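You operate a simulated robot arm through the tools that you are given. There is no shell and no other tool.

Carry out the task below with a simulated robot arm. There is one attempt and no reset: what you move stays moved.

Task
Strip the motor in the jig down to its housing.
Fine: undo both of its thumb screws all the way; end bell on the grease plate, rotor in the free hole of the rotor stand.

It is judged by the outcome, as a careful person would: the job done as asked, and still so three seconds after it is handed in. It fails if anything else is knocked over, pushed out of place, dropped, spilled or broken.

Robot
A 6-joint arm with a fingered hand, fixed in place. Base frame: the origin is at the foot of the arm, x ahead of it, y to its left, z up; the work surface is at about z = 82. Units: cm, degrees, N and s.
With the tool pointing down near the work surface it reaches from about 18 to 92 cm from the base axis. Its first joint turns from -166.0 to 166.0 degrees. Payload 5 kg.
The tool frame sits at the grasp point between the pads (the TCP): z along the fingers, y along the line on which they close. The tips reach 3.7 cm beyond it. Largest opening 12.4 cm; the body of the gripper starts 4.3 cm behind the TCP. The gripper is a hand of 3 fingers: y runs from the thumb to the fingers, the wrist lies at [-2.1, -12.5, -21.5] in the tool frame, and closing takes about 1.5 s.
Orientation is told as [roll, pitch, yaw] about the base's x, y, z axes, in that order, counted from this pose: with the fingers straight down and the wrist toward the robot, the tool's x, y and z point along [0, 1, 0], [1, 0, 0] and [0, 0, -1] of the base frame.

Tools
- The arm moves only by the tool move_arm. Its argument "moves" is a list of rows, each a list of 7 numbers: the turn, a rotation vector about the base's x, y, z in degrees, then the shift along the base's x, y, z in cm, then the opening in per cent of the stroke, from 0 (shut) to 100 (fully open). In form: [[rx, ry, rz, x, y, z, gripper], ...]. A call has 1 to 20 rows; each row shifts and turns the commanded pose from where the row before left it. A row lasts 0.2 s, in which the tool goes at most 5 cm and 8.6 degrees; a call with a longer step from one row to the next is refused whole, and so is a gripper value outside its range. Where a pose cannot be reached the arm comes as near as it can. A force on the tool above 70 N (or 10 N above the force at the start of the call, whichever is more), or a blocked arm, ends the call early, and 0.2 s more pass. The fingers move at their own pace (about 7.2 cm/s each) and stop on an object; they squeeze with about 29 N. The grip force told is the motor's: it shows also when the fingers shut on nothing. Time passes only in rows, and 0.2 s behind the last, so rows that do not move let the fingers close. It gives the time, the measured TCP pose, the force on the tool (base axes), the opening and the grip force at its end, in the units of the frame above (readings bear some noise), with the torque about the TCP (base axes, N m) and any sound that the robot's microphone picked up.
- Cameras (640 x 400 px; columns grow to the right, rows downward): "scene" is fixed at [5, 50.12, 163.66]; the picture's right is [-0.36, -0.93, 0.00], its down [-0.56, 0.22, -0.80] and it looks along [0.74, -0.29, -0.60] (base axes); focal length 326 px, centre (320, 200). "wrist" rides on the gripper at [7.2, -10.4, -15.4] in the tool frame; the picture's right is [-0.83, 0.26, -0.49], its down [-0.51, -0.72, 0.47] and it looks along [-0.23, 0.64, 0.73] (tool axes); focal length 243 px, centre (320, 200). There is no depth. A picture from a camera that has moved, and an enlarged one, comes with that camera's place and axes in the base frame and with its lens.
- snapshot(camera): a new picture of that camera. It takes no simulated time.
- set_grasp(shape): the hand has 3 fingers and takes this shape, open, in about a second: jaw (thumb against the fingers, like two jaws); tri (thumb and two fingers); tip (a fingertip pinch); poke (one finger out to press); point (the index stretched); flat (the hand flat); cup (the hand cupped); fist (a fist). The gripper value then closes the fingers along that shape, each until it touches; the sizes above hold for jaw. It gives what a move gives, with no picture.
- inspect(camera, box): a new picture of the part [left, top, right, bottom] of that camera's present view, enlarged. It takes no simulated time.
- close_job(): hands the job in; it is judged then, once.

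Places have to be worked out from the pictures, the camera data and where the tool is seen. Open the gripper and draw the arm clear of the work before you hand the job in, unless the task says otherwise.

The tools are called after "Request:" as a command line: name --pt "numbers of a row" for each row, then --argument value for the rest, lists and objects as JSON in quotes. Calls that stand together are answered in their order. move_arm: Moves the arm, as the interface text tells. Its arguments: {"type":"object","properties":{"moves":{"type":"array","items":{"type":"array","items":{"type":"number"}}}},"required":["moves"]} The other tools are called the same way: set_grasp (shape) gives the hand a shape; snapshot (camera) takes a picture; inspect (camera, box) takes an enlarged picture of a part of a camera's view; close_job () hands the job in.

At the start:

```text
time_s: 0.0
eef_pos: [72.94, 15.15, 122.21]
tool_rot: [0.0, 0.0, 0.1]
ft_force: [0.7, 0.2, -0.4]
moment: [0.01, 0.02, 0.02]
opening: 12.37
grip_force: 0.1
shape: jaw
```

scene: 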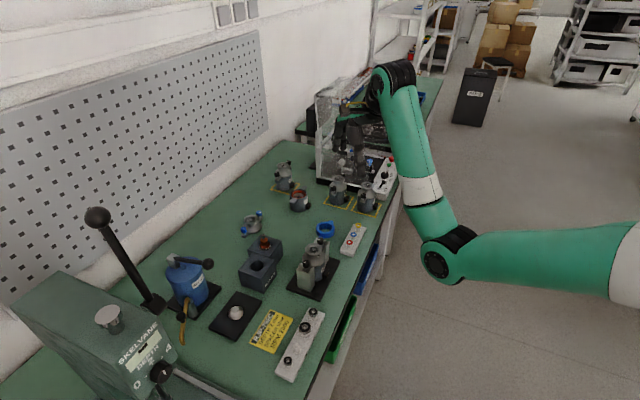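
wrist: 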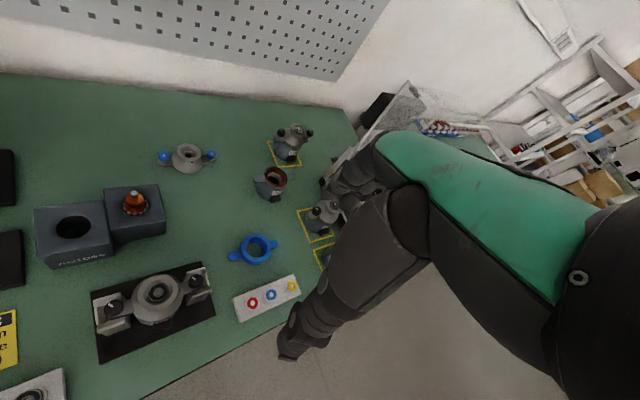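

I start by looking closely at the workspace with both cameras.

Request:
inspect --camera "scene" --box '[220, 200, 400, 312]'

Request:
inspect --camera "wrist" --box '[0, 160, 320, 360]'

Request:
inspect --camera "scene" --box '[140, 240, 340, 390]'

```text
3.56 times, centred on (310, 256) of scene
camera zoom: at [5.0, 50.12, 163.66], right [-0.36, -0.93, 0.0], down [-0.56, 0.22, -0.8], along [0.74, -0.29, -0.6], focal length 1159 px, centre (356, 1)
```

zoom: 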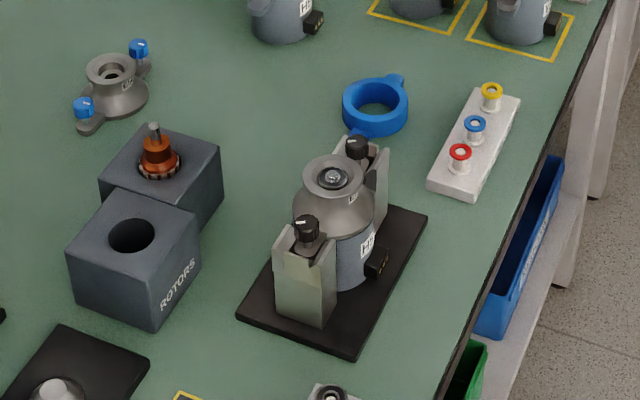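

```text
2.00 times, centred on (160, 260) of wrist
camera zoom: at [62.29, 22.41, 137.65], right [0.26, -0.83, 0.49], down [-0.72, -0.51, -0.47], along [0.64, -0.23, -0.73], focal length 485 px, centre (640, 80)
```

zoom: 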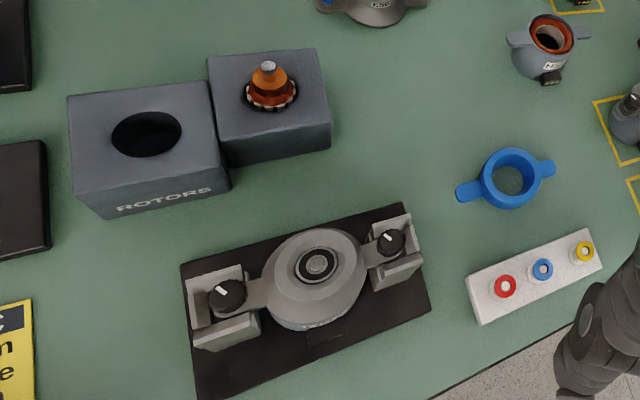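

```text
2.67 times, centred on (240, 315) of scene
camera zoom: at [5.0, 50.12, 163.66], right [-0.36, -0.93, 0.0], down [-0.56, 0.22, -0.8], along [0.74, -0.29, -0.6], focal length 869 px, centre (533, -107)
```

zoom: 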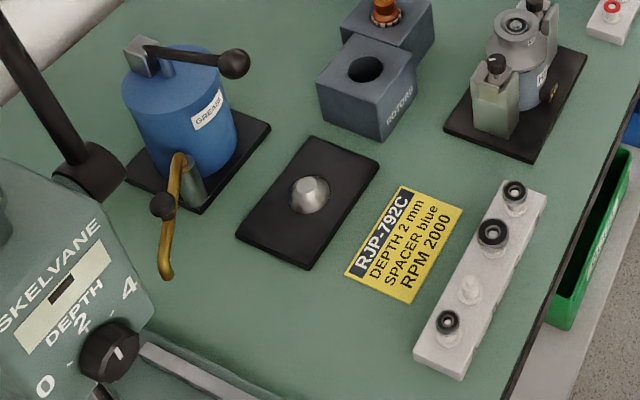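

The motor sits in the jig at about (69.3, 27.2), top near z 93.6, with its screws at (65.6, 30.7) and (72.8, 23.4). The free stand hole is near (73.6, 43.7), z 88.5. I move the wrist camera over to see the grease station better.

Request:
move_arm --pt "0 0 0 -2.5 3.3 0.3 100" --pt "0 0 0 -2.5 3.3 0.3 100" --pt "0 0 0 -2.5 3.3 0.3 100" --pt "0 0 0 -2.5 3.3 0.3 100" --pt "0 0 0 -2.5 3.3 0.3 100" --pt "0 0 0 -2.5 3.3 0.3 100" --pt "0 0 0 -2.5 3.3 0.3 100" --pt "0 0 0 -2.5 3.3 0.3 100" --pt "0 0 0 0 0 0 100"

Request:
snapshot --camera "wrist"

Request:
snapshot --camera "scene"

```text
time_s: 2.0
eef_pos: [57.27, 43.38, 119.89]
tool_rot: [0.0, -0.2, 0.0]
ft_force: [0.5, -0.3, 0.0]
moment: [0.0, 0.01, -0.02]
opening: 12.36
grip_force: 0.0
shape: jaw
out of reach, approached as far as the arm can: row 2, 3, 4, 5, 6, 7, 8
```

```text
taken
camera wrist: at [46.65, 50.67, 135.43], right [0.26, -0.83, 0.49], down [-0.72, -0.51, -0.47], along [0.64, -0.23, -0.73], focal length 243 px, centre (320, 200)
```

wrist: 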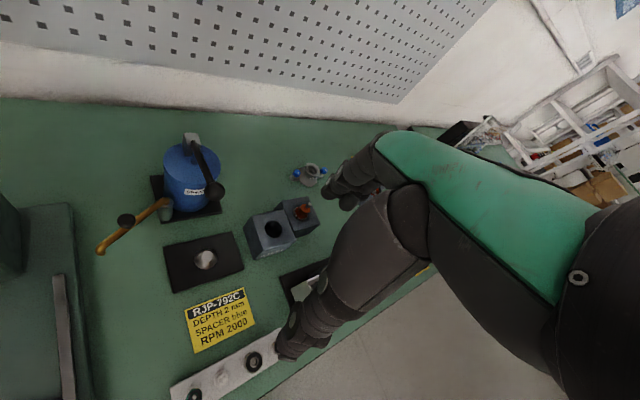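

```text
taken
```

scene: 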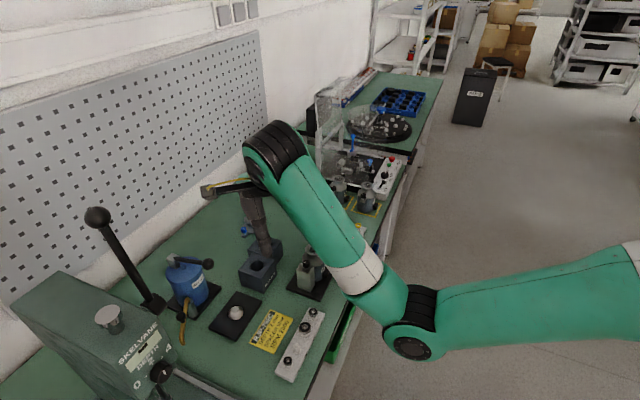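

The reach is limited up here, but the view helps. I enlarge the grease station, the stand and the jig.

Request:
inspect --camera "wrist" --box '[80, 120, 280, 310]'

Request:
inspect --camera "wrist" --box '[230, 150, 350, 310]'

Request:
inspect --camera "scene" --box '[205, 280, 265, 345]'

```text
2.11 times, centred on (180, 215) of wrist
camera zoom: at [46.65, 50.67, 135.43], right [0.26, -0.83, 0.49], down [-0.72, -0.51, -0.47], along [0.64, -0.23, -0.73], focal length 511 px, centre (615, 168)
```

zoom: 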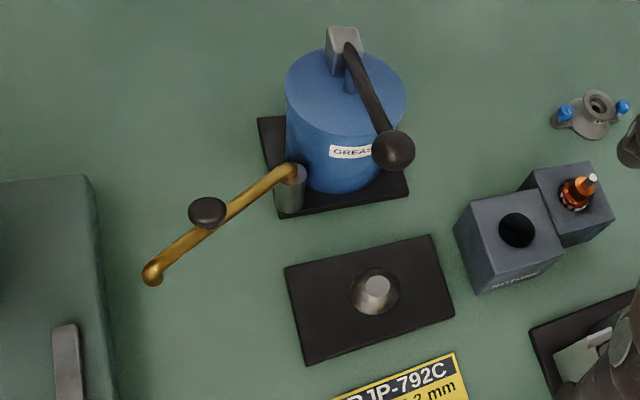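

```text
2.50 times, centred on (290, 230) of wrist
camera zoom: at [46.65, 50.67, 135.43], right [0.26, -0.83, 0.49], down [-0.72, -0.51, -0.47], along [0.64, -0.23, -0.73], focal length 606 px, centre (395, 125)
```

zoom: 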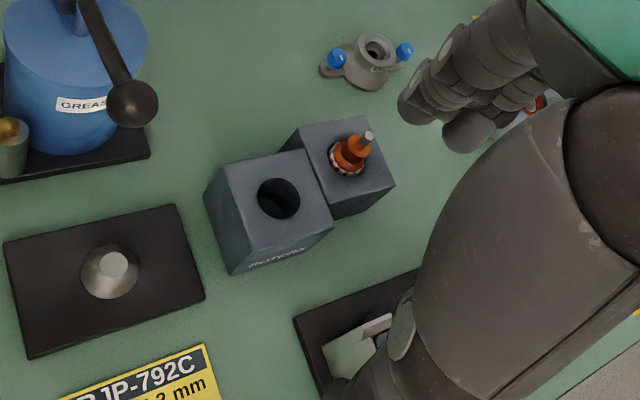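

```text
6.15 times, centred on (235, 312) of scene
camera zoom: at [5.0, 50.12, 163.66], right [-0.36, -0.93, 0.0], down [-0.56, 0.22, -0.8], along [0.74, -0.29, -0.6], focal length 2006 px, centre (843, -492)
```

zoom: 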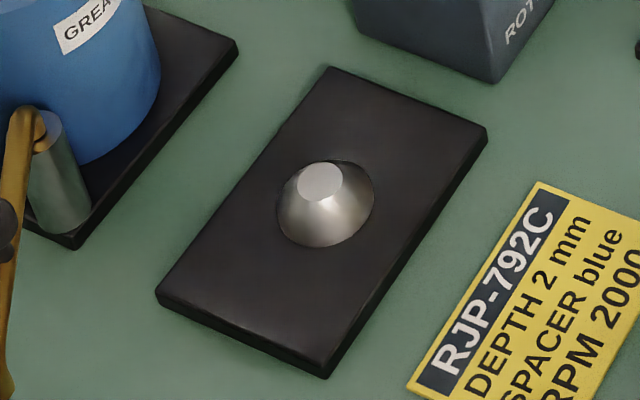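

The plate with the central cone at (63, 52.4) is the grease plate, since its cone should take the bell's bore. Now I look closely at the motor.

Request:
inspect --camera "scene" --box '[285, 235, 345, 300]'

Request:
inspect --camera "scene" --box '[235, 205, 270, 240]'

Request:
inspect --camera "scene" --box '[230, 225, 290, 295]'

```text
6.15 times, centred on (315, 268) of scene
camera zoom: at [5.0, 50.12, 163.66], right [-0.36, -0.93, 0.0], down [-0.56, 0.22, -0.8], along [0.74, -0.29, -0.6], focal length 2006 px, centre (351, -215)
```

zoom: 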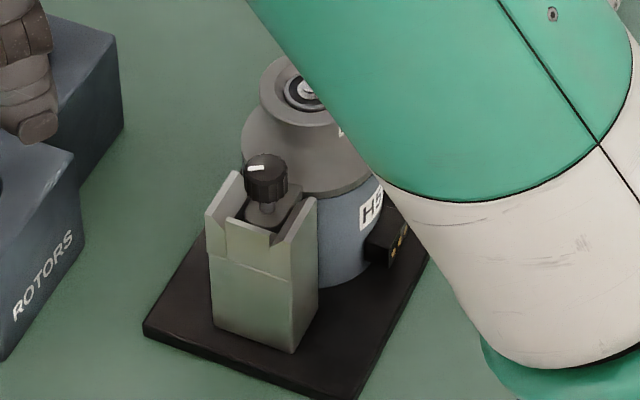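

```text
11.43 times, centred on (252, 222) of scene
camera zoom: at [5.0, 50.12, 163.66], right [-0.36, -0.93, 0.0], down [-0.56, 0.22, -0.8], along [0.74, -0.29, -0.6], focal length 3725 px, centre (1091, -57)
```

zoom: 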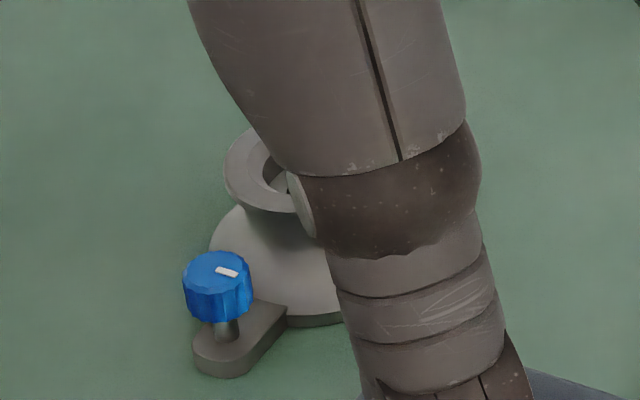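

```text
5.71 times, centred on (260, 260) of scene
camera zoom: at [5.0, 50.12, 163.66], right [-0.36, -0.93, 0.0], down [-0.56, 0.22, -0.8], along [0.74, -0.29, -0.6], focal length 1863 px, centre (663, -143)
```

zoom: 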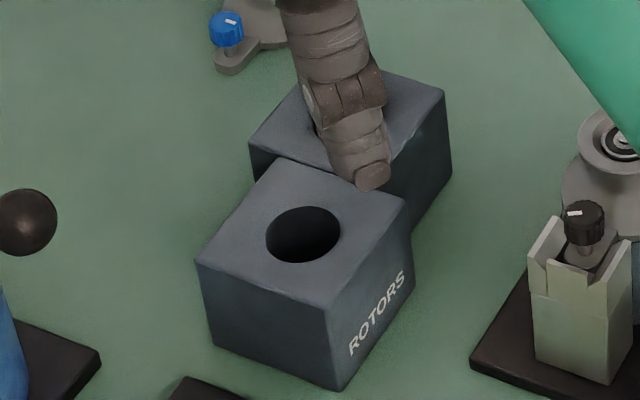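

The knob has a white pointer mark, which will show its rotation. Next I look at the hand itself.

Request:
inspect --camera "scene" --box '[195, 110, 335, 290]'

Request:
inspect --camera "wrist" --box '[260, 130, 460, 370]'

```text
2.22 times, centred on (265, 200) of scene
camera zoom: at [5.0, 50.12, 163.66], right [-0.36, -0.93, 0.0], down [-0.56, 0.22, -0.8], along [0.74, -0.29, -0.6], focal length 724 px, centre (442, 200)
```

zoom: 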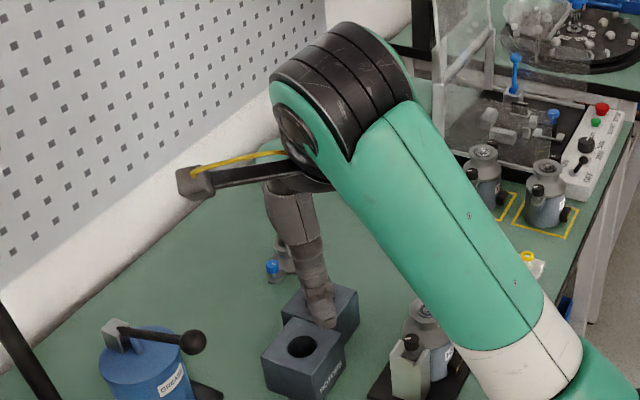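

```text
1.67 times, centred on (360, 250) of wrist
camera zoom: at [46.65, 50.67, 135.43], right [0.26, -0.83, 0.49], down [-0.72, -0.51, -0.47], along [0.64, -0.23, -0.73], focal length 404 px, centre (253, 117)
```

zoom: 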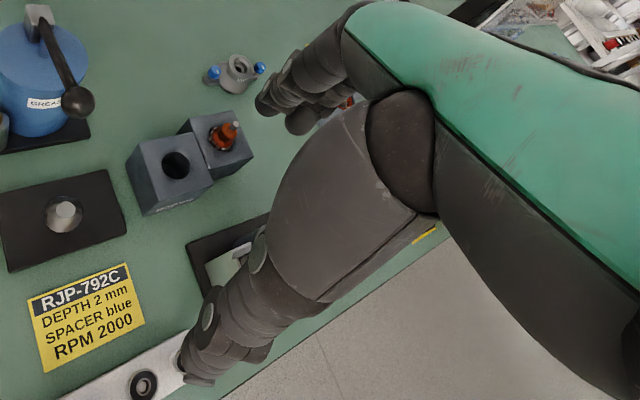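

The hand is bulky, so I try the tip pinch shape to see whether it suits the knobs better.

Request:
set_grasp --shape "tip"

Request:
inspect --camera "wrist" --box '[200, 100, 440, 370]'

Request:
inspect --camera "scene" --box '[195, 110, 335, 290]'

```text
time_s: 2.9
eef_pos: [57.34, 43.39, 120.04]
tool_rot: [0.1, -0.2, 0.0]
ft_force: [0.0, -0.7, -0.2]
moment: [0.02, 0.02, 0.0]
opening: 12.38
grip_force: 0.0
shape: tip
```

```text
1.48 times, centred on (320, 235) of wrist
camera zoom: at [46.67, 50.63, 135.44], right [0.26, -0.83, 0.49], down [-0.72, -0.51, -0.47], along [0.64, -0.23, -0.73], focal length 359 px, centre (320, 148)
```

zoom: 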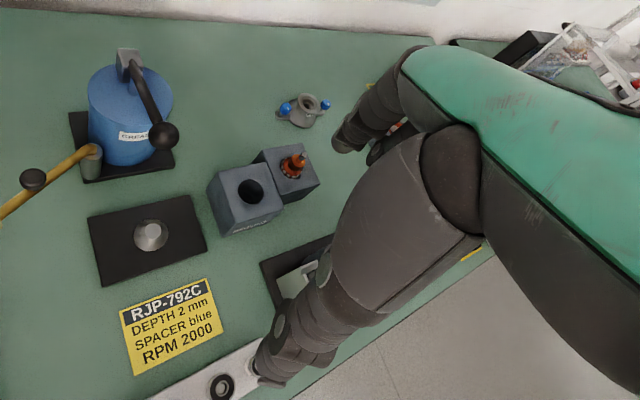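

```text
2.22 times, centred on (265, 200) of scene
camera zoom: at [5.0, 50.12, 163.66], right [-0.36, -0.93, 0.0], down [-0.56, 0.22, -0.8], along [0.74, -0.29, -0.6], focal length 724 px, centre (442, 200)
```

zoom: 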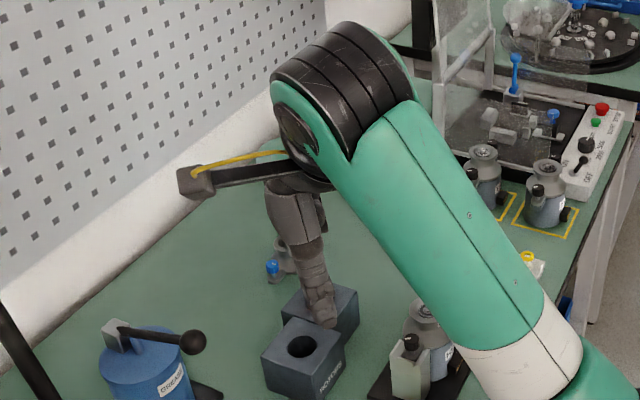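

I close the tip pinch in free air to see where the fingertips meet.

Request:
move_arm --pt "0 0 0 0 0 0 15" --pt "0 0 0 0 0 0 15" --pt "0 0 0 0 0 0 15" --pt "0 0 0 0 0 0 15" --pt "0 0 0 0 0 0 15" --pt "0 0 0 0 0 0 15" --pt "0 0 0 0 0 0 15" --pt "0 0 0 0 0 0 15"

Request:
inspect --camera "wrist" --box '[240, 150, 400, 310]'

Request:
inspect --camera "scene" --box '[215, 140, 315, 280]'

```text
time_s: 4.7
eef_pos: [57.34, 43.3, 120.02]
tool_rot: [0.0, -0.3, 0.1]
ft_force: [-0.7, -0.7, -0.2]
moment: [0.03, 0.02, 0.02]
opening: 1.9
grip_force: 0.1
shape: tip
```

```text
2.50 times, centred on (320, 230) of wrist
camera zoom: at [46.67, 50.63, 135.44], right [0.26, -0.83, 0.49], down [-0.72, -0.51, -0.47], along [0.64, -0.23, -0.73], focal length 606 px, centre (320, 125)
```

zoom: 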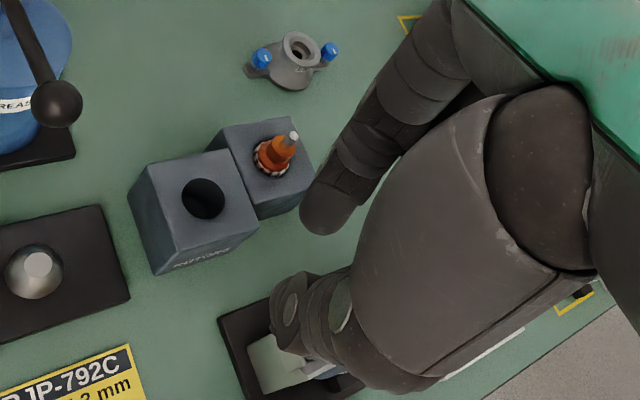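

```text
2.86 times, centred on (265, 210) of scene
camera zoom: at [5.0, 50.12, 163.66], right [-0.36, -0.93, 0.0], down [-0.56, 0.22, -0.8], along [0.74, -0.29, -0.6], focal length 931 px, centre (477, 171)
```

zoom: 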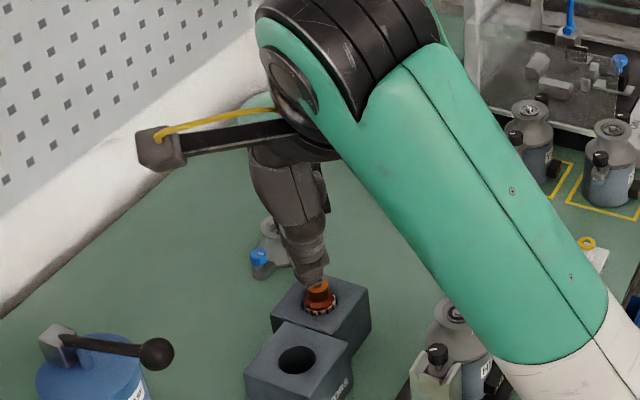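

The pinch centre matches the predicted point. I go above the left knob, turn the hand so it closes across the ear axis (yaw 45), and check the approach height.

Request:
move_arm --pt "0 0 0 1.66 -2.52 -2.8 40" --pt "0 0 0 1.66 -2.52 -2.8 40" --pt "0 0 0 1.66 -2.52 -2.8 40" --pt "0 0 0 1.66 -2.52 -2.8 40" --pt "0 0 0 1.66 -2.52 -2.8 40" --pt "0 0 7.5 0 0 0 40" --pt "0 0 7.5 0 0 0 40" --pt "0 0 7.5 0 0 0 40" --pt "0 0 7.5 0 0 0 40" --pt "0 0 7.5 0 0 0 40" --pt "0 0 7.5 0 0 0 40" --pt "0 0 0 0 0 0 40"

Request:
snapshot --camera "wrist"

Request:
snapshot --camera "scene"

```text
time_s: 7.3
eef_pos: [65.53, 30.68, 106.13]
tool_rot: [0.1, 0.1, 45.1]
ft_force: [0.3, -1.6, -0.8]
moment: [0.01, -0.06, 0.0]
opening: 4.91
grip_force: 0.0
shape: tip
```

```text
taken
camera wrist: at [52.97, 28.5, 121.61], right [0.77, -0.4, 0.49], down [-0.15, -0.87, -0.47], along [0.62, 0.29, -0.73], focal length 243 px, centre (320, 200)
```

wrist: 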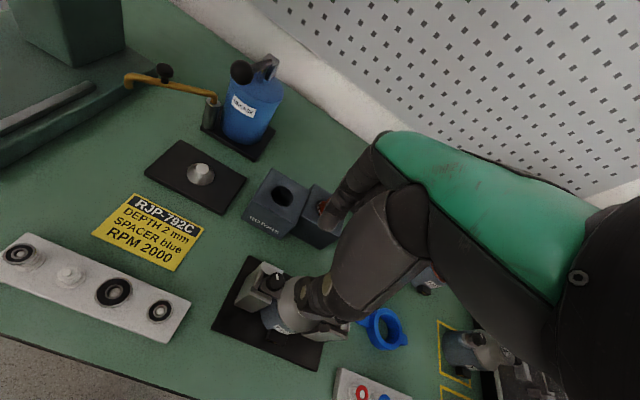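

```text
taken
```

scene: 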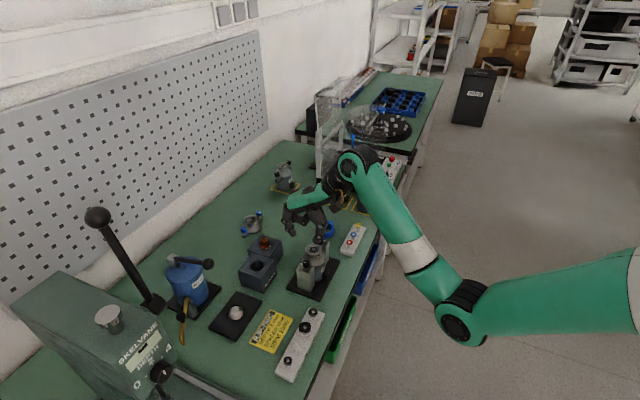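

Request:
inspect --camera "scene" --box '[265, 180, 365, 300]'

Request:
inspect --camera "wrist" --box '[220, 220, 380, 360]'

```text
3.33 times, centred on (315, 240) of scene
camera zoom: at [5.0, 50.12, 163.66], right [-0.36, -0.93, 0.0], down [-0.56, 0.22, -0.8], along [0.74, -0.29, -0.6], focal length 1086 px, centre (337, 67)
```

zoom: 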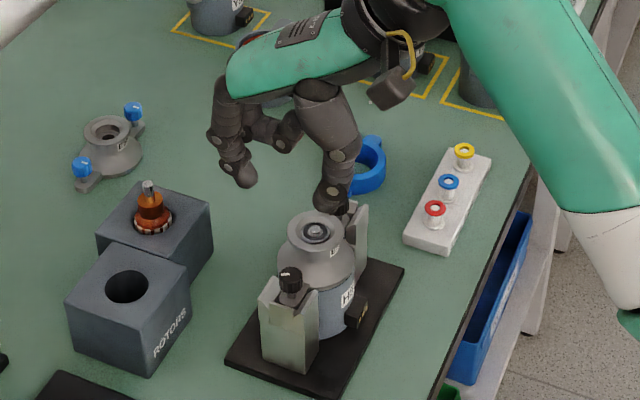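

```text
2.86 times, centred on (300, 290) of wrist
camera zoom: at [52.97, 28.5, 121.61], right [0.77, -0.4, 0.49], down [-0.15, -0.87, -0.47], along [0.62, 0.29, -0.73], focal length 693 px, centre (377, -57)
```

zoom: 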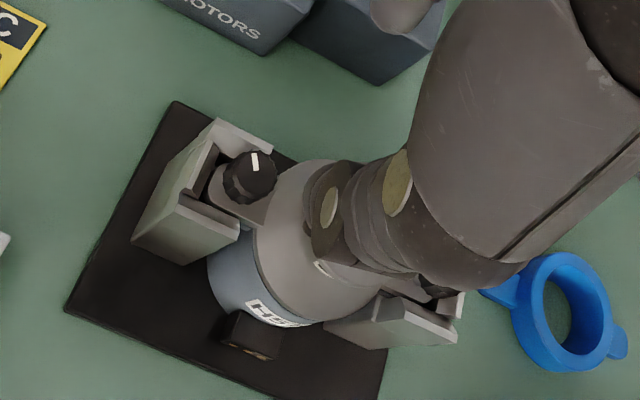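

The TCP is right over the left knob. I descend to just above it and check the finger placement.

Request:
move_arm --pt "0 0 0 0 0 -3 40" --pt "0 0 0 0 0 -3 40" --pt "0 0 0 0 0 -2 40" --pt "0 0 0 0 0 0 40"

Request:
inspect --camera "wrist" --box '[240, 180, 400, 320]'

Request:
inspect --camera "scene" --box '[270, 200, 350, 300]'

```text
time_s: 8.3
eef_pos: [65.7, 30.68, 98.03]
tool_rot: [0.0, -0.1, 45.0]
ft_force: [0.7, -0.3, 0.5]
moment: [-0.01, -0.01, -0.01]
opening: 4.88
grip_force: 0.0
shape: tip
```

```text
2.86 times, centred on (320, 250) of wrist
camera zoom: at [53.0, 28.58, 113.57], right [0.77, -0.4, 0.49], down [-0.15, -0.87, -0.47], along [0.62, 0.29, -0.73], focal length 693 px, centre (320, 57)
```

zoom: 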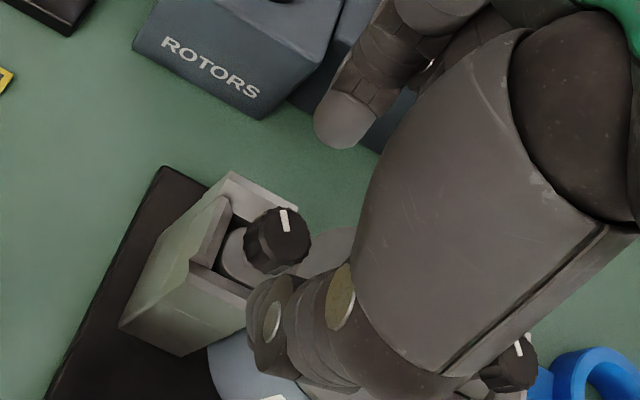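

```text
4.00 times, centred on (310, 250) of scene
camera zoom: at [5.0, 50.12, 163.66], right [-0.36, -0.93, 0.0], down [-0.56, 0.22, -0.8], along [0.74, -0.29, -0.6], focal length 1304 px, centre (360, 0)
```

zoom: 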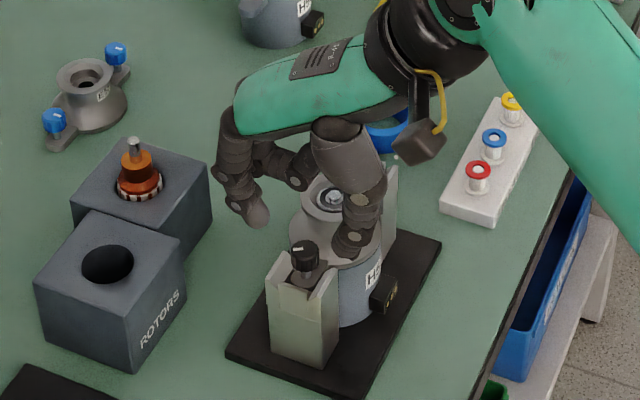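

The fingers straddle the knob cleanly. I lower so the tips reach about z 92 and close on the knob.

Request:
move_arm --pt "0 0 0 -0.1 0 -1.1 40" --pt "0 0 0 0 0 -1.1 40" --pt "0 0 0 0 0 0 25" --pt "0 0 0 0 0 0 12" --pt "0 0 0 0 0 0 0" --pt "0 0 0 0 0 0 0" --pt "0 0 0 0 0 0 0" --pt "0 0 0 0 0 0 0"

Request:
inspect --camera "wrist" --box '[240, 180, 400, 320]'

Request:
inspect --camera "scene" --box '[270, 200, 350, 300]'

```text
time_s: 10.1
eef_pos: [65.55, 30.75, 96.02]
tool_rot: [0.0, 0.1, 45.0]
ft_force: [-2.2, 1.8, -0.8]
moment: [0.11, 0.03, -0.03]
opening: 1.29
grip_force: 28.5
shape: tip
```

```text
2.86 times, centred on (320, 250) of wrist
camera zoom: at [52.95, 28.53, 111.42], right [0.77, -0.4, 0.49], down [-0.15, -0.87, -0.47], along [0.62, 0.29, -0.73], focal length 693 px, centre (320, 57)
```

zoom: 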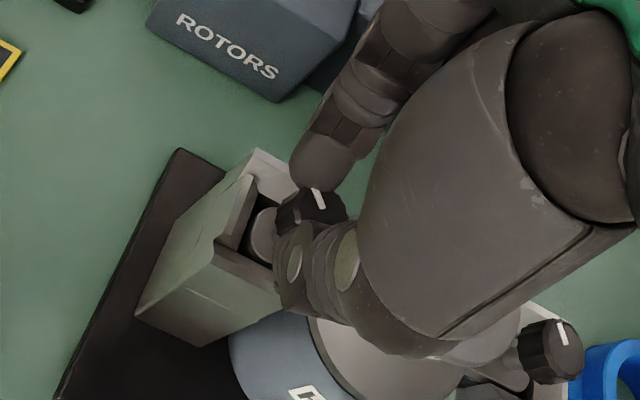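

```text
4.00 times, centred on (310, 250) of scene
camera zoom: at [5.0, 50.12, 163.66], right [-0.36, -0.93, 0.0], down [-0.56, 0.22, -0.8], along [0.74, -0.29, -0.6], focal length 1304 px, centre (360, 0)
```

zoom: 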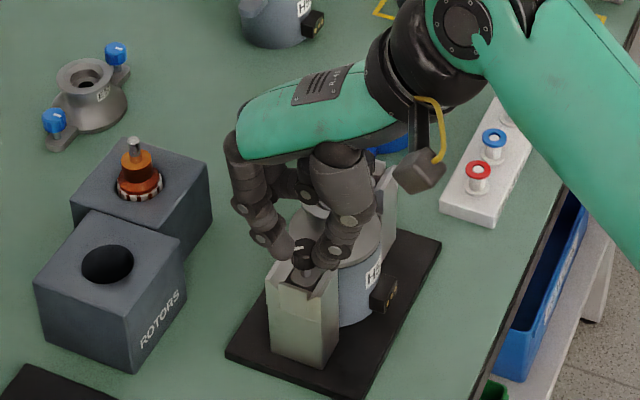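

The knob is gripped at 28.5 N. I turn counter-clockwise and check whether the mark follows.

Request:
move_arm --pt "0 0 8 0 0 0 0" --pt "0 0 8 0 0 0 0" --pt "0 0 8 0 0 0 0" --pt "0 0 8 0 0 0 0" --pt "0 0 8 0 0 0 0" --pt "0 0 0 0 0 0 0"

Request:
inspect --camera "scene" --box '[270, 200, 350, 300]'

Request:
inspect --camera "scene" --box '[290, 245, 320, 275]'

```text
time_s: 11.5
eef_pos: [65.52, 30.68, 95.88]
tool_rot: [0.1, 0.0, 85.1]
ft_force: [-4.7, -1.5, -0.8]
moment: [0.0, 0.13, 0.04]
opening: 1.31
grip_force: 29.3
shape: tip
```

```text
4.00 times, centred on (310, 250) of scene
camera zoom: at [5.0, 50.12, 163.66], right [-0.36, -0.93, 0.0], down [-0.56, 0.22, -0.8], along [0.74, -0.29, -0.6], focal length 1304 px, centre (360, 0)
```

zoom: 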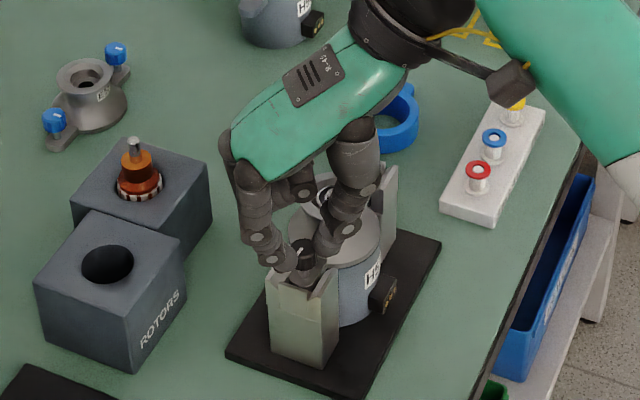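

```text
13.33 times, centred on (305, 260) of scene
camera zoom: at [5.0, 50.12, 163.66], right [-0.36, -0.93, 0.0], down [-0.56, 0.22, -0.8], along [0.74, -0.29, -0.6], focal length 4346 px, centre (520, -600)
```

zoom: 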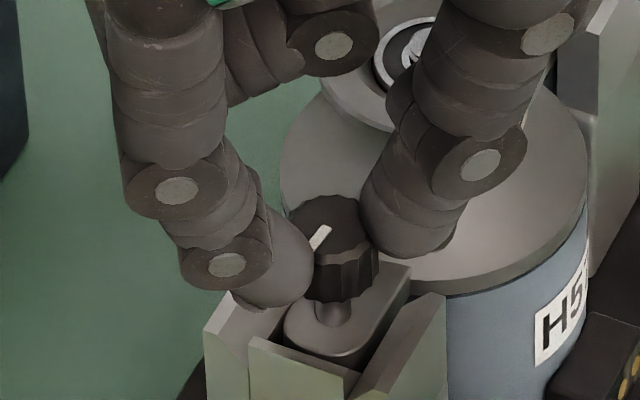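

The mark follows the hand, so the screw is turning counter-clockwise. I'll use strokes from yaw -15 to 105 so no finger points at the hub, finishing this one now, then loosening slightly, lifting and turning back.

Request:
move_arm --pt "0 0 8 0 0 0 0" --pt "0 0 8 0 0 0 0" --pt "0 0 4 0 0 0 0" --pt "0 0 0 0 0 0 22" --pt "0 0 0 0 0 0 22" --pt "0 0 0 0 0 1.2 22" --pt "0 0 0 0 0 1.5 22" --pt "0 0 -8 0 0 0 22" --pt "0 0 -8 0 0 0 22" --pt "0 0 -8 0 0 0 22" --pt "0 0 -8 0 0 0 22" --pt "0 0 -8 0 0 0 22" --pt "0 0 -8 0 0 0 22"

Request:
inspect --camera "scene" --box '[290, 235, 330, 275]'

```text
time_s: 14.3
eef_pos: [65.45, 30.77, 98.7]
tool_rot: [0.0, 0.0, 57.0]
ft_force: [-0.3, 0.1, -0.1]
moment: [0.0, 0.06, 0.01]
opening: 2.72
grip_force: 0.1
shape: tip
```

```text
10.00 times, centred on (310, 255) of scene
camera zoom: at [5.0, 50.12, 163.66], right [-0.36, -0.93, 0.0], down [-0.56, 0.22, -0.8], along [0.74, -0.29, -0.6], focal length 3260 px, centre (420, -350)
```

zoom: 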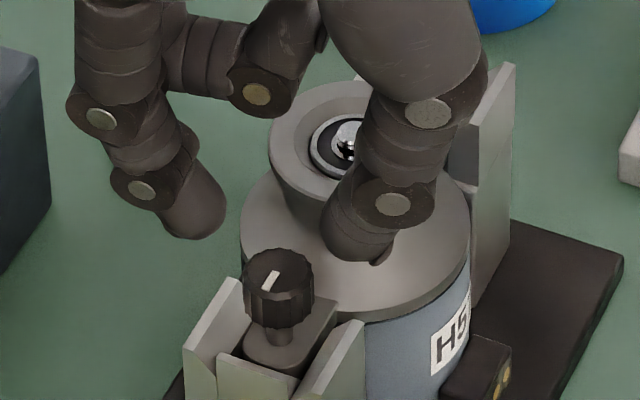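

The knob has followed by about 60°. I turn back to yaw -15, lower and grip again.

Request:
move_arm --pt "0 0 -8 0 0 0 22" --pt "0 0 -8 0 0 0 22" --pt "0 0 -8 0 0 0 22" --pt "0 0 -8 0 0 0 22" --pt "0 0 -8 0 0 0 22" --pt "0 0 -8 0 0 0 22" --pt "0 0 -8 0 0 0 22" --pt "0 0 -8 0 0 0 22" --pt "0 0 -8 0 0 0 22" --pt "0 0 0 0.05 -0.05 -1.3 22" --pt "0 0 0 0 0 -1.2 22" --pt "0 0 0 0 0 0 22"

Request:
inspect --camera "scene" --box '[290, 235, 330, 275]'

Request:
inspect --camera "wrist" --box '[240, 180, 400, 320]'

```text
time_s: 16.9
eef_pos: [65.43, 30.61, 95.95]
tool_rot: [-0.1, 0.0, -15.0]
ft_force: [-0.2, 1.3, 1.3]
moment: [0.03, -0.04, 0.05]
opening: 2.71
grip_force: 0.1
shape: tip
```

```text
10.00 times, centred on (310, 255) of scene
camera zoom: at [5.0, 50.12, 163.66], right [-0.36, -0.93, 0.0], down [-0.56, 0.22, -0.8], along [0.74, -0.29, -0.6], focal length 3260 px, centre (420, -350)
```

zoom: 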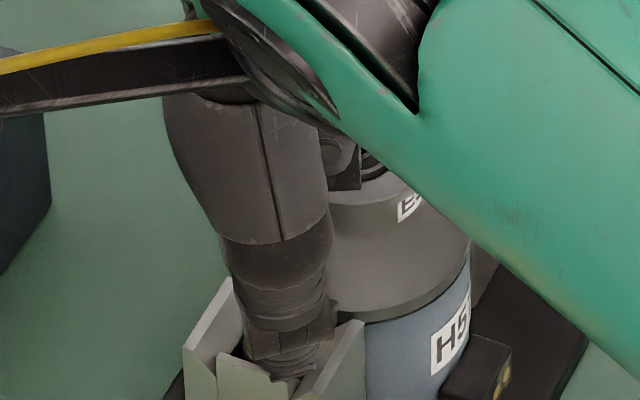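

```text
2.86 times, centred on (320, 250) of wrist
camera zoom: at [57.18, 40.41, 111.54], right [0.04, -0.87, 0.49], down [-0.83, -0.3, -0.47], along [0.56, -0.39, -0.73], focal length 693 px, centre (320, 57)
```

zoom: 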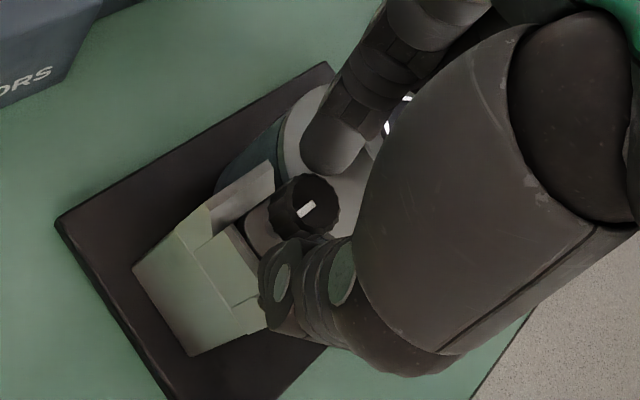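

The knob is centred between thumb and finger. I close and turn 120°.

Request:
move_arm --pt "0 0 0 0 0 0 0" --pt "0 0 0 0 0 0 0" --pt "0 0 0 0 0 0 0" --pt "0 0 8 0 0 0 0" --pt "0 0 8 0 0 0 0" --pt "0 0 8 0 0 0 0" --pt "0 0 8 0 0 0 0" --pt "0 0 8 0 0 0 0" --pt "0 0 8 0 0 0 0" --pt "0 0 8 0 0 0 0" --pt "0 0 8 0 0 0 0" --pt "0 0 8 0 0 0 0" --pt "0 0 8 0 0 0 0" --pt "0 0 8 0 0 0 0" --pt "0 0 8 0 0 0 0" --pt "0 0 8 0 0 0 0" --pt "0 0 8 0 0 0 0" --pt "0 0 8 0 0 0 0"

Request:
inspect --camera "scene" --box '[290, 235, 330, 275]'

```text
time_s: 20.7
eef_pos: [65.64, 30.7, 96.54]
tool_rot: [-0.4, -0.1, 105.1]
ft_force: [0.5, -10.3, 30.2]
moment: [-0.64, 0.05, -0.09]
opening: 1.47
grip_force: 29.1
shape: tip
```

```text
10.00 times, centred on (310, 255) of scene
camera zoom: at [5.0, 50.12, 163.66], right [-0.36, -0.93, 0.0], down [-0.56, 0.22, -0.8], along [0.74, -0.29, -0.6], focal length 3260 px, centre (420, -350)
```

zoom: 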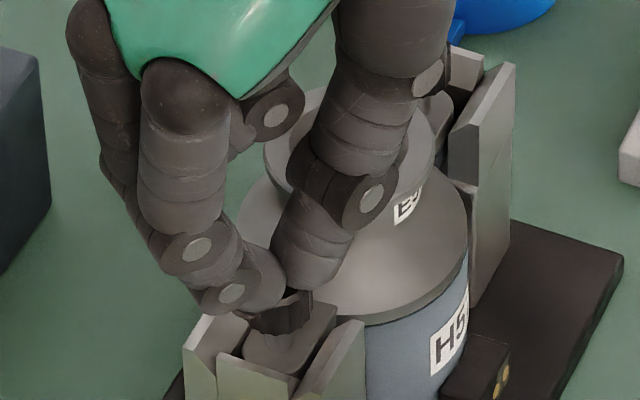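

There is a 30 N upward push and the tool sits 0.6 cm high, so either the screw is rising or something touches. I loosen, lift and look.

Request:
move_arm --pt "0 0 0 0 0 0.5 0" --pt "0 0 0 0 0 0 22" --pt "0 0 0 0 0 0 22"

Request:
inspect --camera "scene" --box '[290, 235, 330, 275]'

Request:
inspect --camera "wrist" --box '[240, 180, 400, 320]'

```text
time_s: 21.5
eef_pos: [65.44, 30.68, 96.32]
tool_rot: [0.1, 0.0, 105.1]
ft_force: [-1.5, 1.4, -0.6]
moment: [0.05, 0.09, -0.05]
opening: 2.66
grip_force: 0.0
shape: tip
```

```text
10.00 times, centred on (310, 255) of scene
camera zoom: at [5.0, 50.12, 163.66], right [-0.36, -0.93, 0.0], down [-0.56, 0.22, -0.8], along [0.74, -0.29, -0.6], focal length 3260 px, centre (420, -350)
```

zoom: 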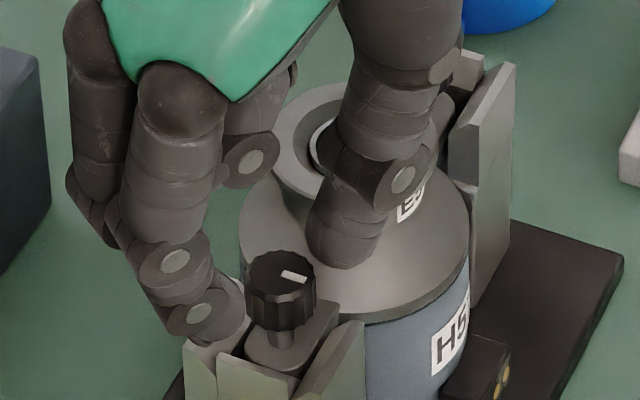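

```text
2.86 times, centred on (320, 250) of wrist
camera zoom: at [61.05, 18.86, 111.99], right [0.73, 0.47, 0.49], down [0.68, -0.57, -0.47], along [0.06, 0.68, -0.73], focal length 693 px, centre (320, 57)
```

zoom: 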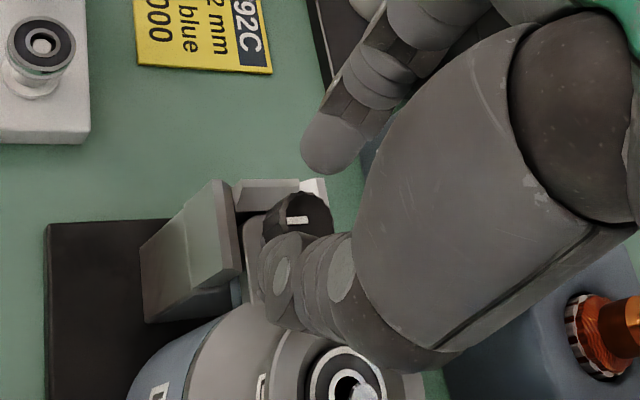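

The mark now points right, so about 180° is done. The upward push looks like the thumb riding up on the knob's top rim, so I'll grip about 0.5 cm deeper on the next stroke.

Request:
move_arm --pt "0 0 0 0 0 2.2 22" --pt "0 0 -8 0 0 0 22" --pt "0 0 -8 0 0 0 22" --pt "0 0 -8 0 0 0 22" --pt "0 0 -8 0 0 0 22" --pt "0 0 -8 0 0 0 22" --pt "0 0 -8 0 0 0 22" --pt "0 0 -8 0 0 0 22" --pt "0 0 -8 0 0 0 22" --pt "0 0 -8 0 0 0 22" --pt "0 0 -8 0 0 0 22" --pt "0 0 -8 0 0 0 22" --pt "0 0 -8 0 0 0 22" --pt "0 0 -8 0 0 0 22" --pt "0 0 -8 0 0 0 22" --pt "0 0 -8 0 0 0 22" --pt "0 0 0 0.05 0 -1.5 22" --pt "0 0 0 0 0 -1.5 22" --pt "0 0 0 0 0 0 22"

Request:
inspect --camera "wrist" --box '[240, 180, 400, 320]'

```text
time_s: 25.5
eef_pos: [65.66, 30.73, 95.9]
tool_rot: [0.0, 0.1, -15.1]
ft_force: [-0.9, 2.4, 1.4]
moment: [-0.02, -0.04, 0.06]
opening: 2.7
grip_force: 0.0
shape: tip
```

```text
2.86 times, centred on (320, 250) of wrist
camera zoom: at [57.28, 40.49, 111.31], right [0.04, -0.87, 0.49], down [-0.83, -0.3, -0.47], along [0.56, -0.39, -0.73], focal length 693 px, centre (320, 57)
```

zoom: 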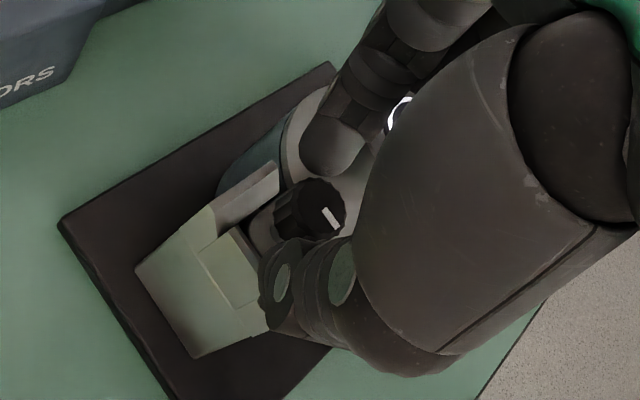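

The knob is still centred. I lower 0.2 more, close and turn 120°.

Request:
move_arm --pt "0 0 0 0 0 -0.2 0" --pt "0 0 0 0 0 0 0" --pt "0 0 0 0 0 0 0" --pt "0 0 8 0 0 0 0" --pt "0 0 8 0 0 0 0" --pt "0 0 8 0 0 0 0" --pt "0 0 8 0 0 0 0" --pt "0 0 8 0 0 0 0" --pt "0 0 8 0 0 0 0" --pt "0 0 8 0 0 0 0" --pt "0 0 8 0 0 0 0" --pt "0 0 8 0 0 0 0" --pt "0 0 8 0 0 0 0" --pt "0 0 8 0 0 0 0" --pt "0 0 8 0 0 0 0" --pt "0 0 8 0 0 0 0" --pt "0 0 8 0 0 0 0"

Request:
inspect --camera "scene" --box '[290, 235, 330, 275]'

```text
time_s: 29.1
eef_pos: [65.53, 30.61, 95.63]
tool_rot: [0.1, 0.0, 97.2]
ft_force: [-14.3, 2.5, -2.3]
moment: [0.15, 0.28, -0.03]
opening: 1.61
grip_force: 29.3
shape: tip
```

```text
10.00 times, centred on (310, 255) of scene
camera zoom: at [5.0, 50.12, 163.66], right [-0.36, -0.93, 0.0], down [-0.56, 0.22, -0.8], along [0.74, -0.29, -0.6], focal length 3260 px, centre (420, -350)
```

zoom: 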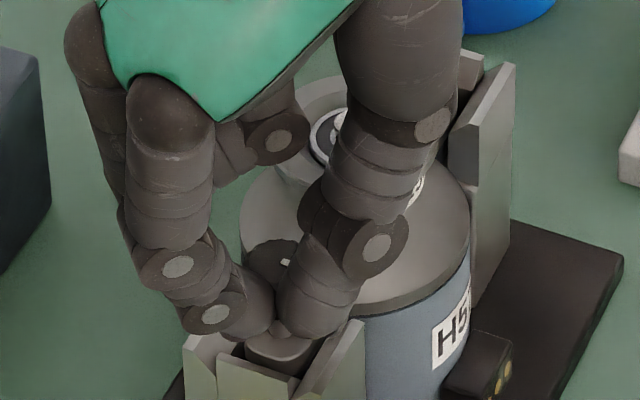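

Contact force along -x suggests the pinch is off-centre towards -x at this yaw. I open slightly and look at the alignment from the scene camera.

Request:
move_arm --pt "0 0 0 0 0 0 22" --pt "0 0 0 0 0 0 22" --pt "0 0 0 0 0 0 22"

Request:
inspect --camera "scene" --box '[295, 245, 320, 270]'

Request:
inspect --camera "wrist" --box '[270, 200, 360, 290]'

```text
time_s: 29.9
eef_pos: [65.64, 30.66, 95.69]
tool_rot: [-0.1, 0.0, 97.0]
ft_force: [-0.6, 0.2, 0.9]
moment: [-0.01, -0.02, -0.06]
opening: 2.72
grip_force: 0.1
shape: tip
```

```text
16.00 times, centred on (308, 258) of scene
camera zoom: at [5.0, 50.12, 163.66], right [-0.36, -0.93, 0.0], down [-0.56, 0.22, -0.8], along [0.74, -0.29, -0.6], focal length 5215 px, centre (520, -720)
```

zoom: 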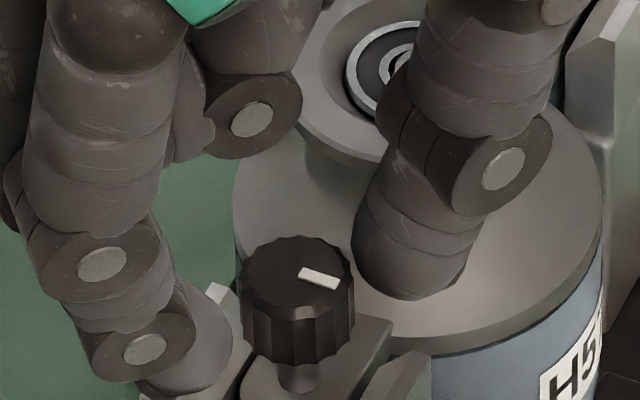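

```text
4.44 times, centred on (315, 245) of wrist
camera zoom: at [59.56, 19.49, 111.14], right [0.79, 0.36, 0.49], down [0.59, -0.65, -0.47], along [0.15, 0.66, -0.73], focal length 1078 px, centre (342, 0)
```

zoom: 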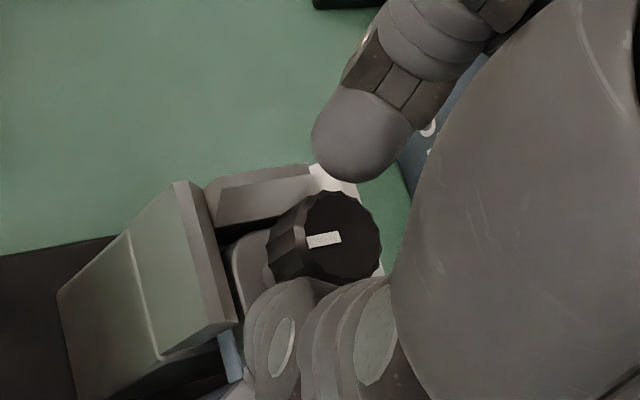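

The mark barely moved on that stroke. With the deeper grip the tips closed under the knob around the stem and slipped. I go back and grip about 0.5 cm higher, checking before I turn.

Request:
move_arm --pt "0 0 0 0 0 2.9 22" --pt "0 0 -8 0 0 0 22" --pt "0 0 -8 0 0 0 22" --pt "0 0 -8 0 0 0 22" --pt "0 0 -8 0 0 0 22" --pt "0 0 -8 0 0 0 22" --pt "0 0 -8 0 0 0 22" --pt "0 0 -8 0 0 0 22" --pt "0 0 -8 0 0 0 22" --pt "0 0 -8 0 0 0 22" --pt "0 0 -8 0 0 0 22" --pt "0 0 -8 0 0 0 22" --pt "0 0 -8 0 0 0 22" --pt "0 0 0 0 0 -1.2 22" --pt "0 0 0 0 0 -1.1 22" --pt "0 0 0 0 0 0 0" --pt "0 0 0 0 0 0 0" --pt "0 0 0 0 0 0 0"

Request:
inspect --camera "scene" --box '[295, 245, 320, 270]'

Request:
inspect --camera "wrist" --box '[270, 200, 360, 290]'

```text
time_s: 33.7
eef_pos: [65.62, 30.73, 96.35]
tool_rot: [0.0, 0.0, 0.9]
ft_force: [1.4, -0.3, 2.4]
moment: [0.01, -0.06, -0.05]
opening: 1.29
grip_force: 29.1
shape: tip
```

```text
16.00 times, centred on (308, 258) of scene
camera zoom: at [5.0, 50.12, 163.66], right [-0.36, -0.93, 0.0], down [-0.56, 0.22, -0.8], along [0.74, -0.29, -0.6], focal length 5215 px, centre (520, -720)
```

zoom: 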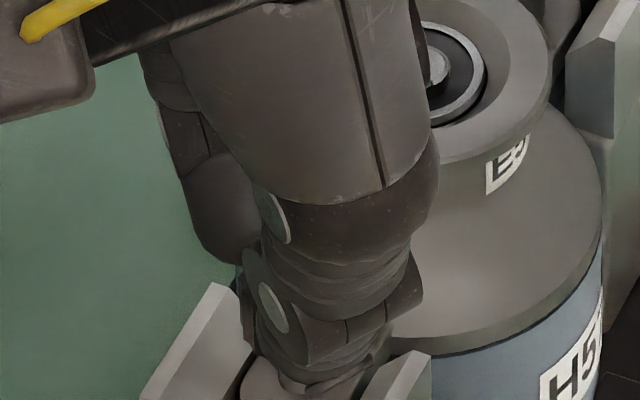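

```text
4.44 times, centred on (315, 245) of wrist
camera zoom: at [54.91, 37.83, 111.7], right [0.28, -0.83, 0.49], down [-0.71, -0.52, -0.47], along [0.65, -0.22, -0.73], focal length 1078 px, centre (342, 0)
```

zoom: 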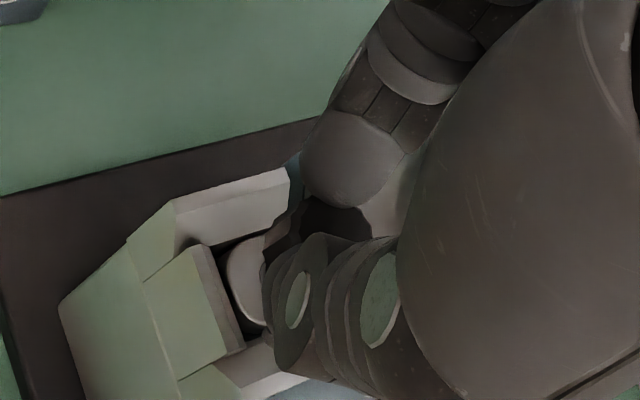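

The opening is 1.29, the same as on the first good grip. I turn 96° and check the mark.

Request:
move_arm --pt "0 0 8 0 0 0 0" --pt "0 0 8 0 0 0 0" --pt "0 0 8 0 0 0 0" --pt "0 0 8 0 0 0 0" --pt "0 0 8 0 0 0 0" --pt "0 0 8 0 0 0 0" --pt "0 0 8 0 0 0 0" --pt "0 0 8 0 0 0 0" --pt "0 0 8 0 0 0 0" --pt "0 0 8 0 0 0 0" --pt "0 0 8 0 0 0 0"

Request:
inspect --camera "scene" --box '[295, 245, 320, 270]'

```text
time_s: 36.1
eef_pos: [65.66, 30.88, 96.55]
tool_rot: [-0.2, -0.2, 89.2]
ft_force: [2.7, 13.6, 38.1]
moment: [0.83, 0.03, -0.22]
opening: 1.22
grip_force: 28.9
shape: tip
```

```text
16.00 times, centred on (308, 258) of scene
camera zoom: at [5.0, 50.12, 163.66], right [-0.36, -0.93, 0.0], down [-0.56, 0.22, -0.8], along [0.74, -0.29, -0.6], focal length 5215 px, centre (520, -720)
```

zoom: 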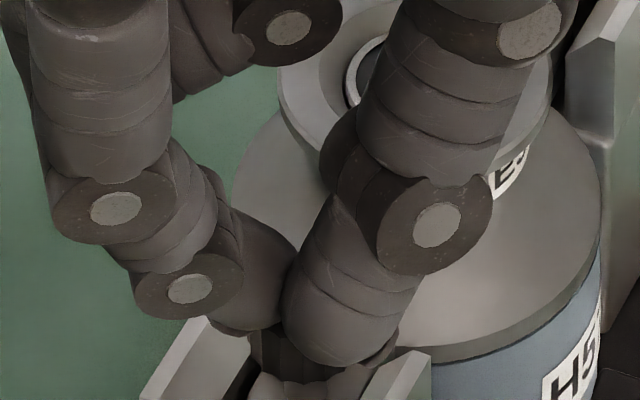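

There is an upward push again. I open and check the mark.

Request:
move_arm --pt "0 0 0 0 0 0.5 22" --pt "0 0 0 0 0 0 22" --pt "0 0 0 0 0 1.0 22"

Request:
inspect --camera "scene" --box '[295, 245, 320, 270]'

Request:
inspect --camera "wrist" --box '[270, 200, 360, 290]'

```text
time_s: 36.9
eef_pos: [65.56, 30.57, 97.61]
tool_rot: [0.1, 0.2, 89.0]
ft_force: [0.6, -0.4, -0.5]
moment: [-0.03, 0.01, 0.03]
opening: 2.71
grip_force: 0.1
shape: tip
```

```text
16.00 times, centred on (308, 258) of scene
camera zoom: at [5.0, 50.12, 163.66], right [-0.36, -0.93, 0.0], down [-0.56, 0.22, -0.8], along [0.74, -0.29, -0.6], focal length 5215 px, centre (520, -720)
```

zoom: 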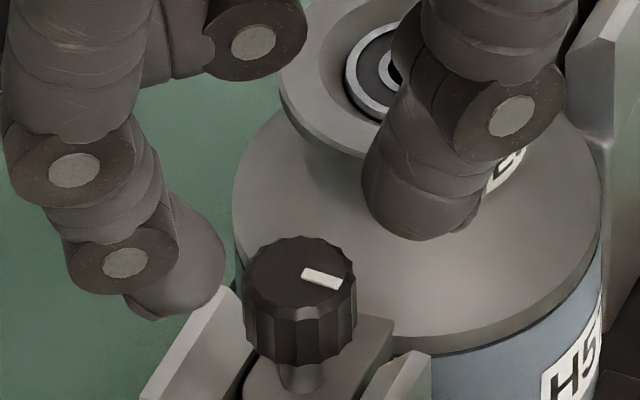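

```text
4.44 times, centred on (315, 245) of wrist
camera zoom: at [58.04, 20.43, 113.09], right [0.84, 0.25, 0.49], down [0.49, -0.73, -0.47], along [0.24, 0.63, -0.73], focal length 1078 px, centre (342, 0)
```

zoom: 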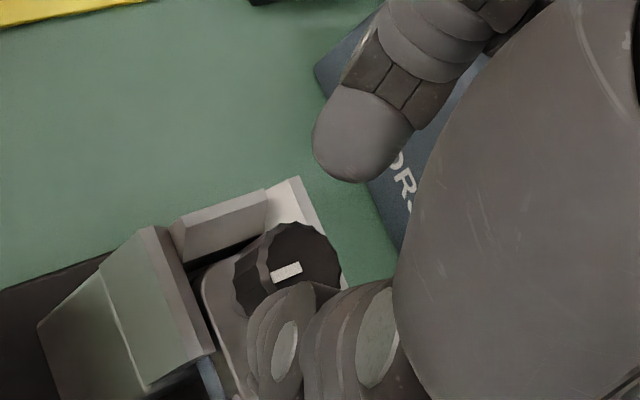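

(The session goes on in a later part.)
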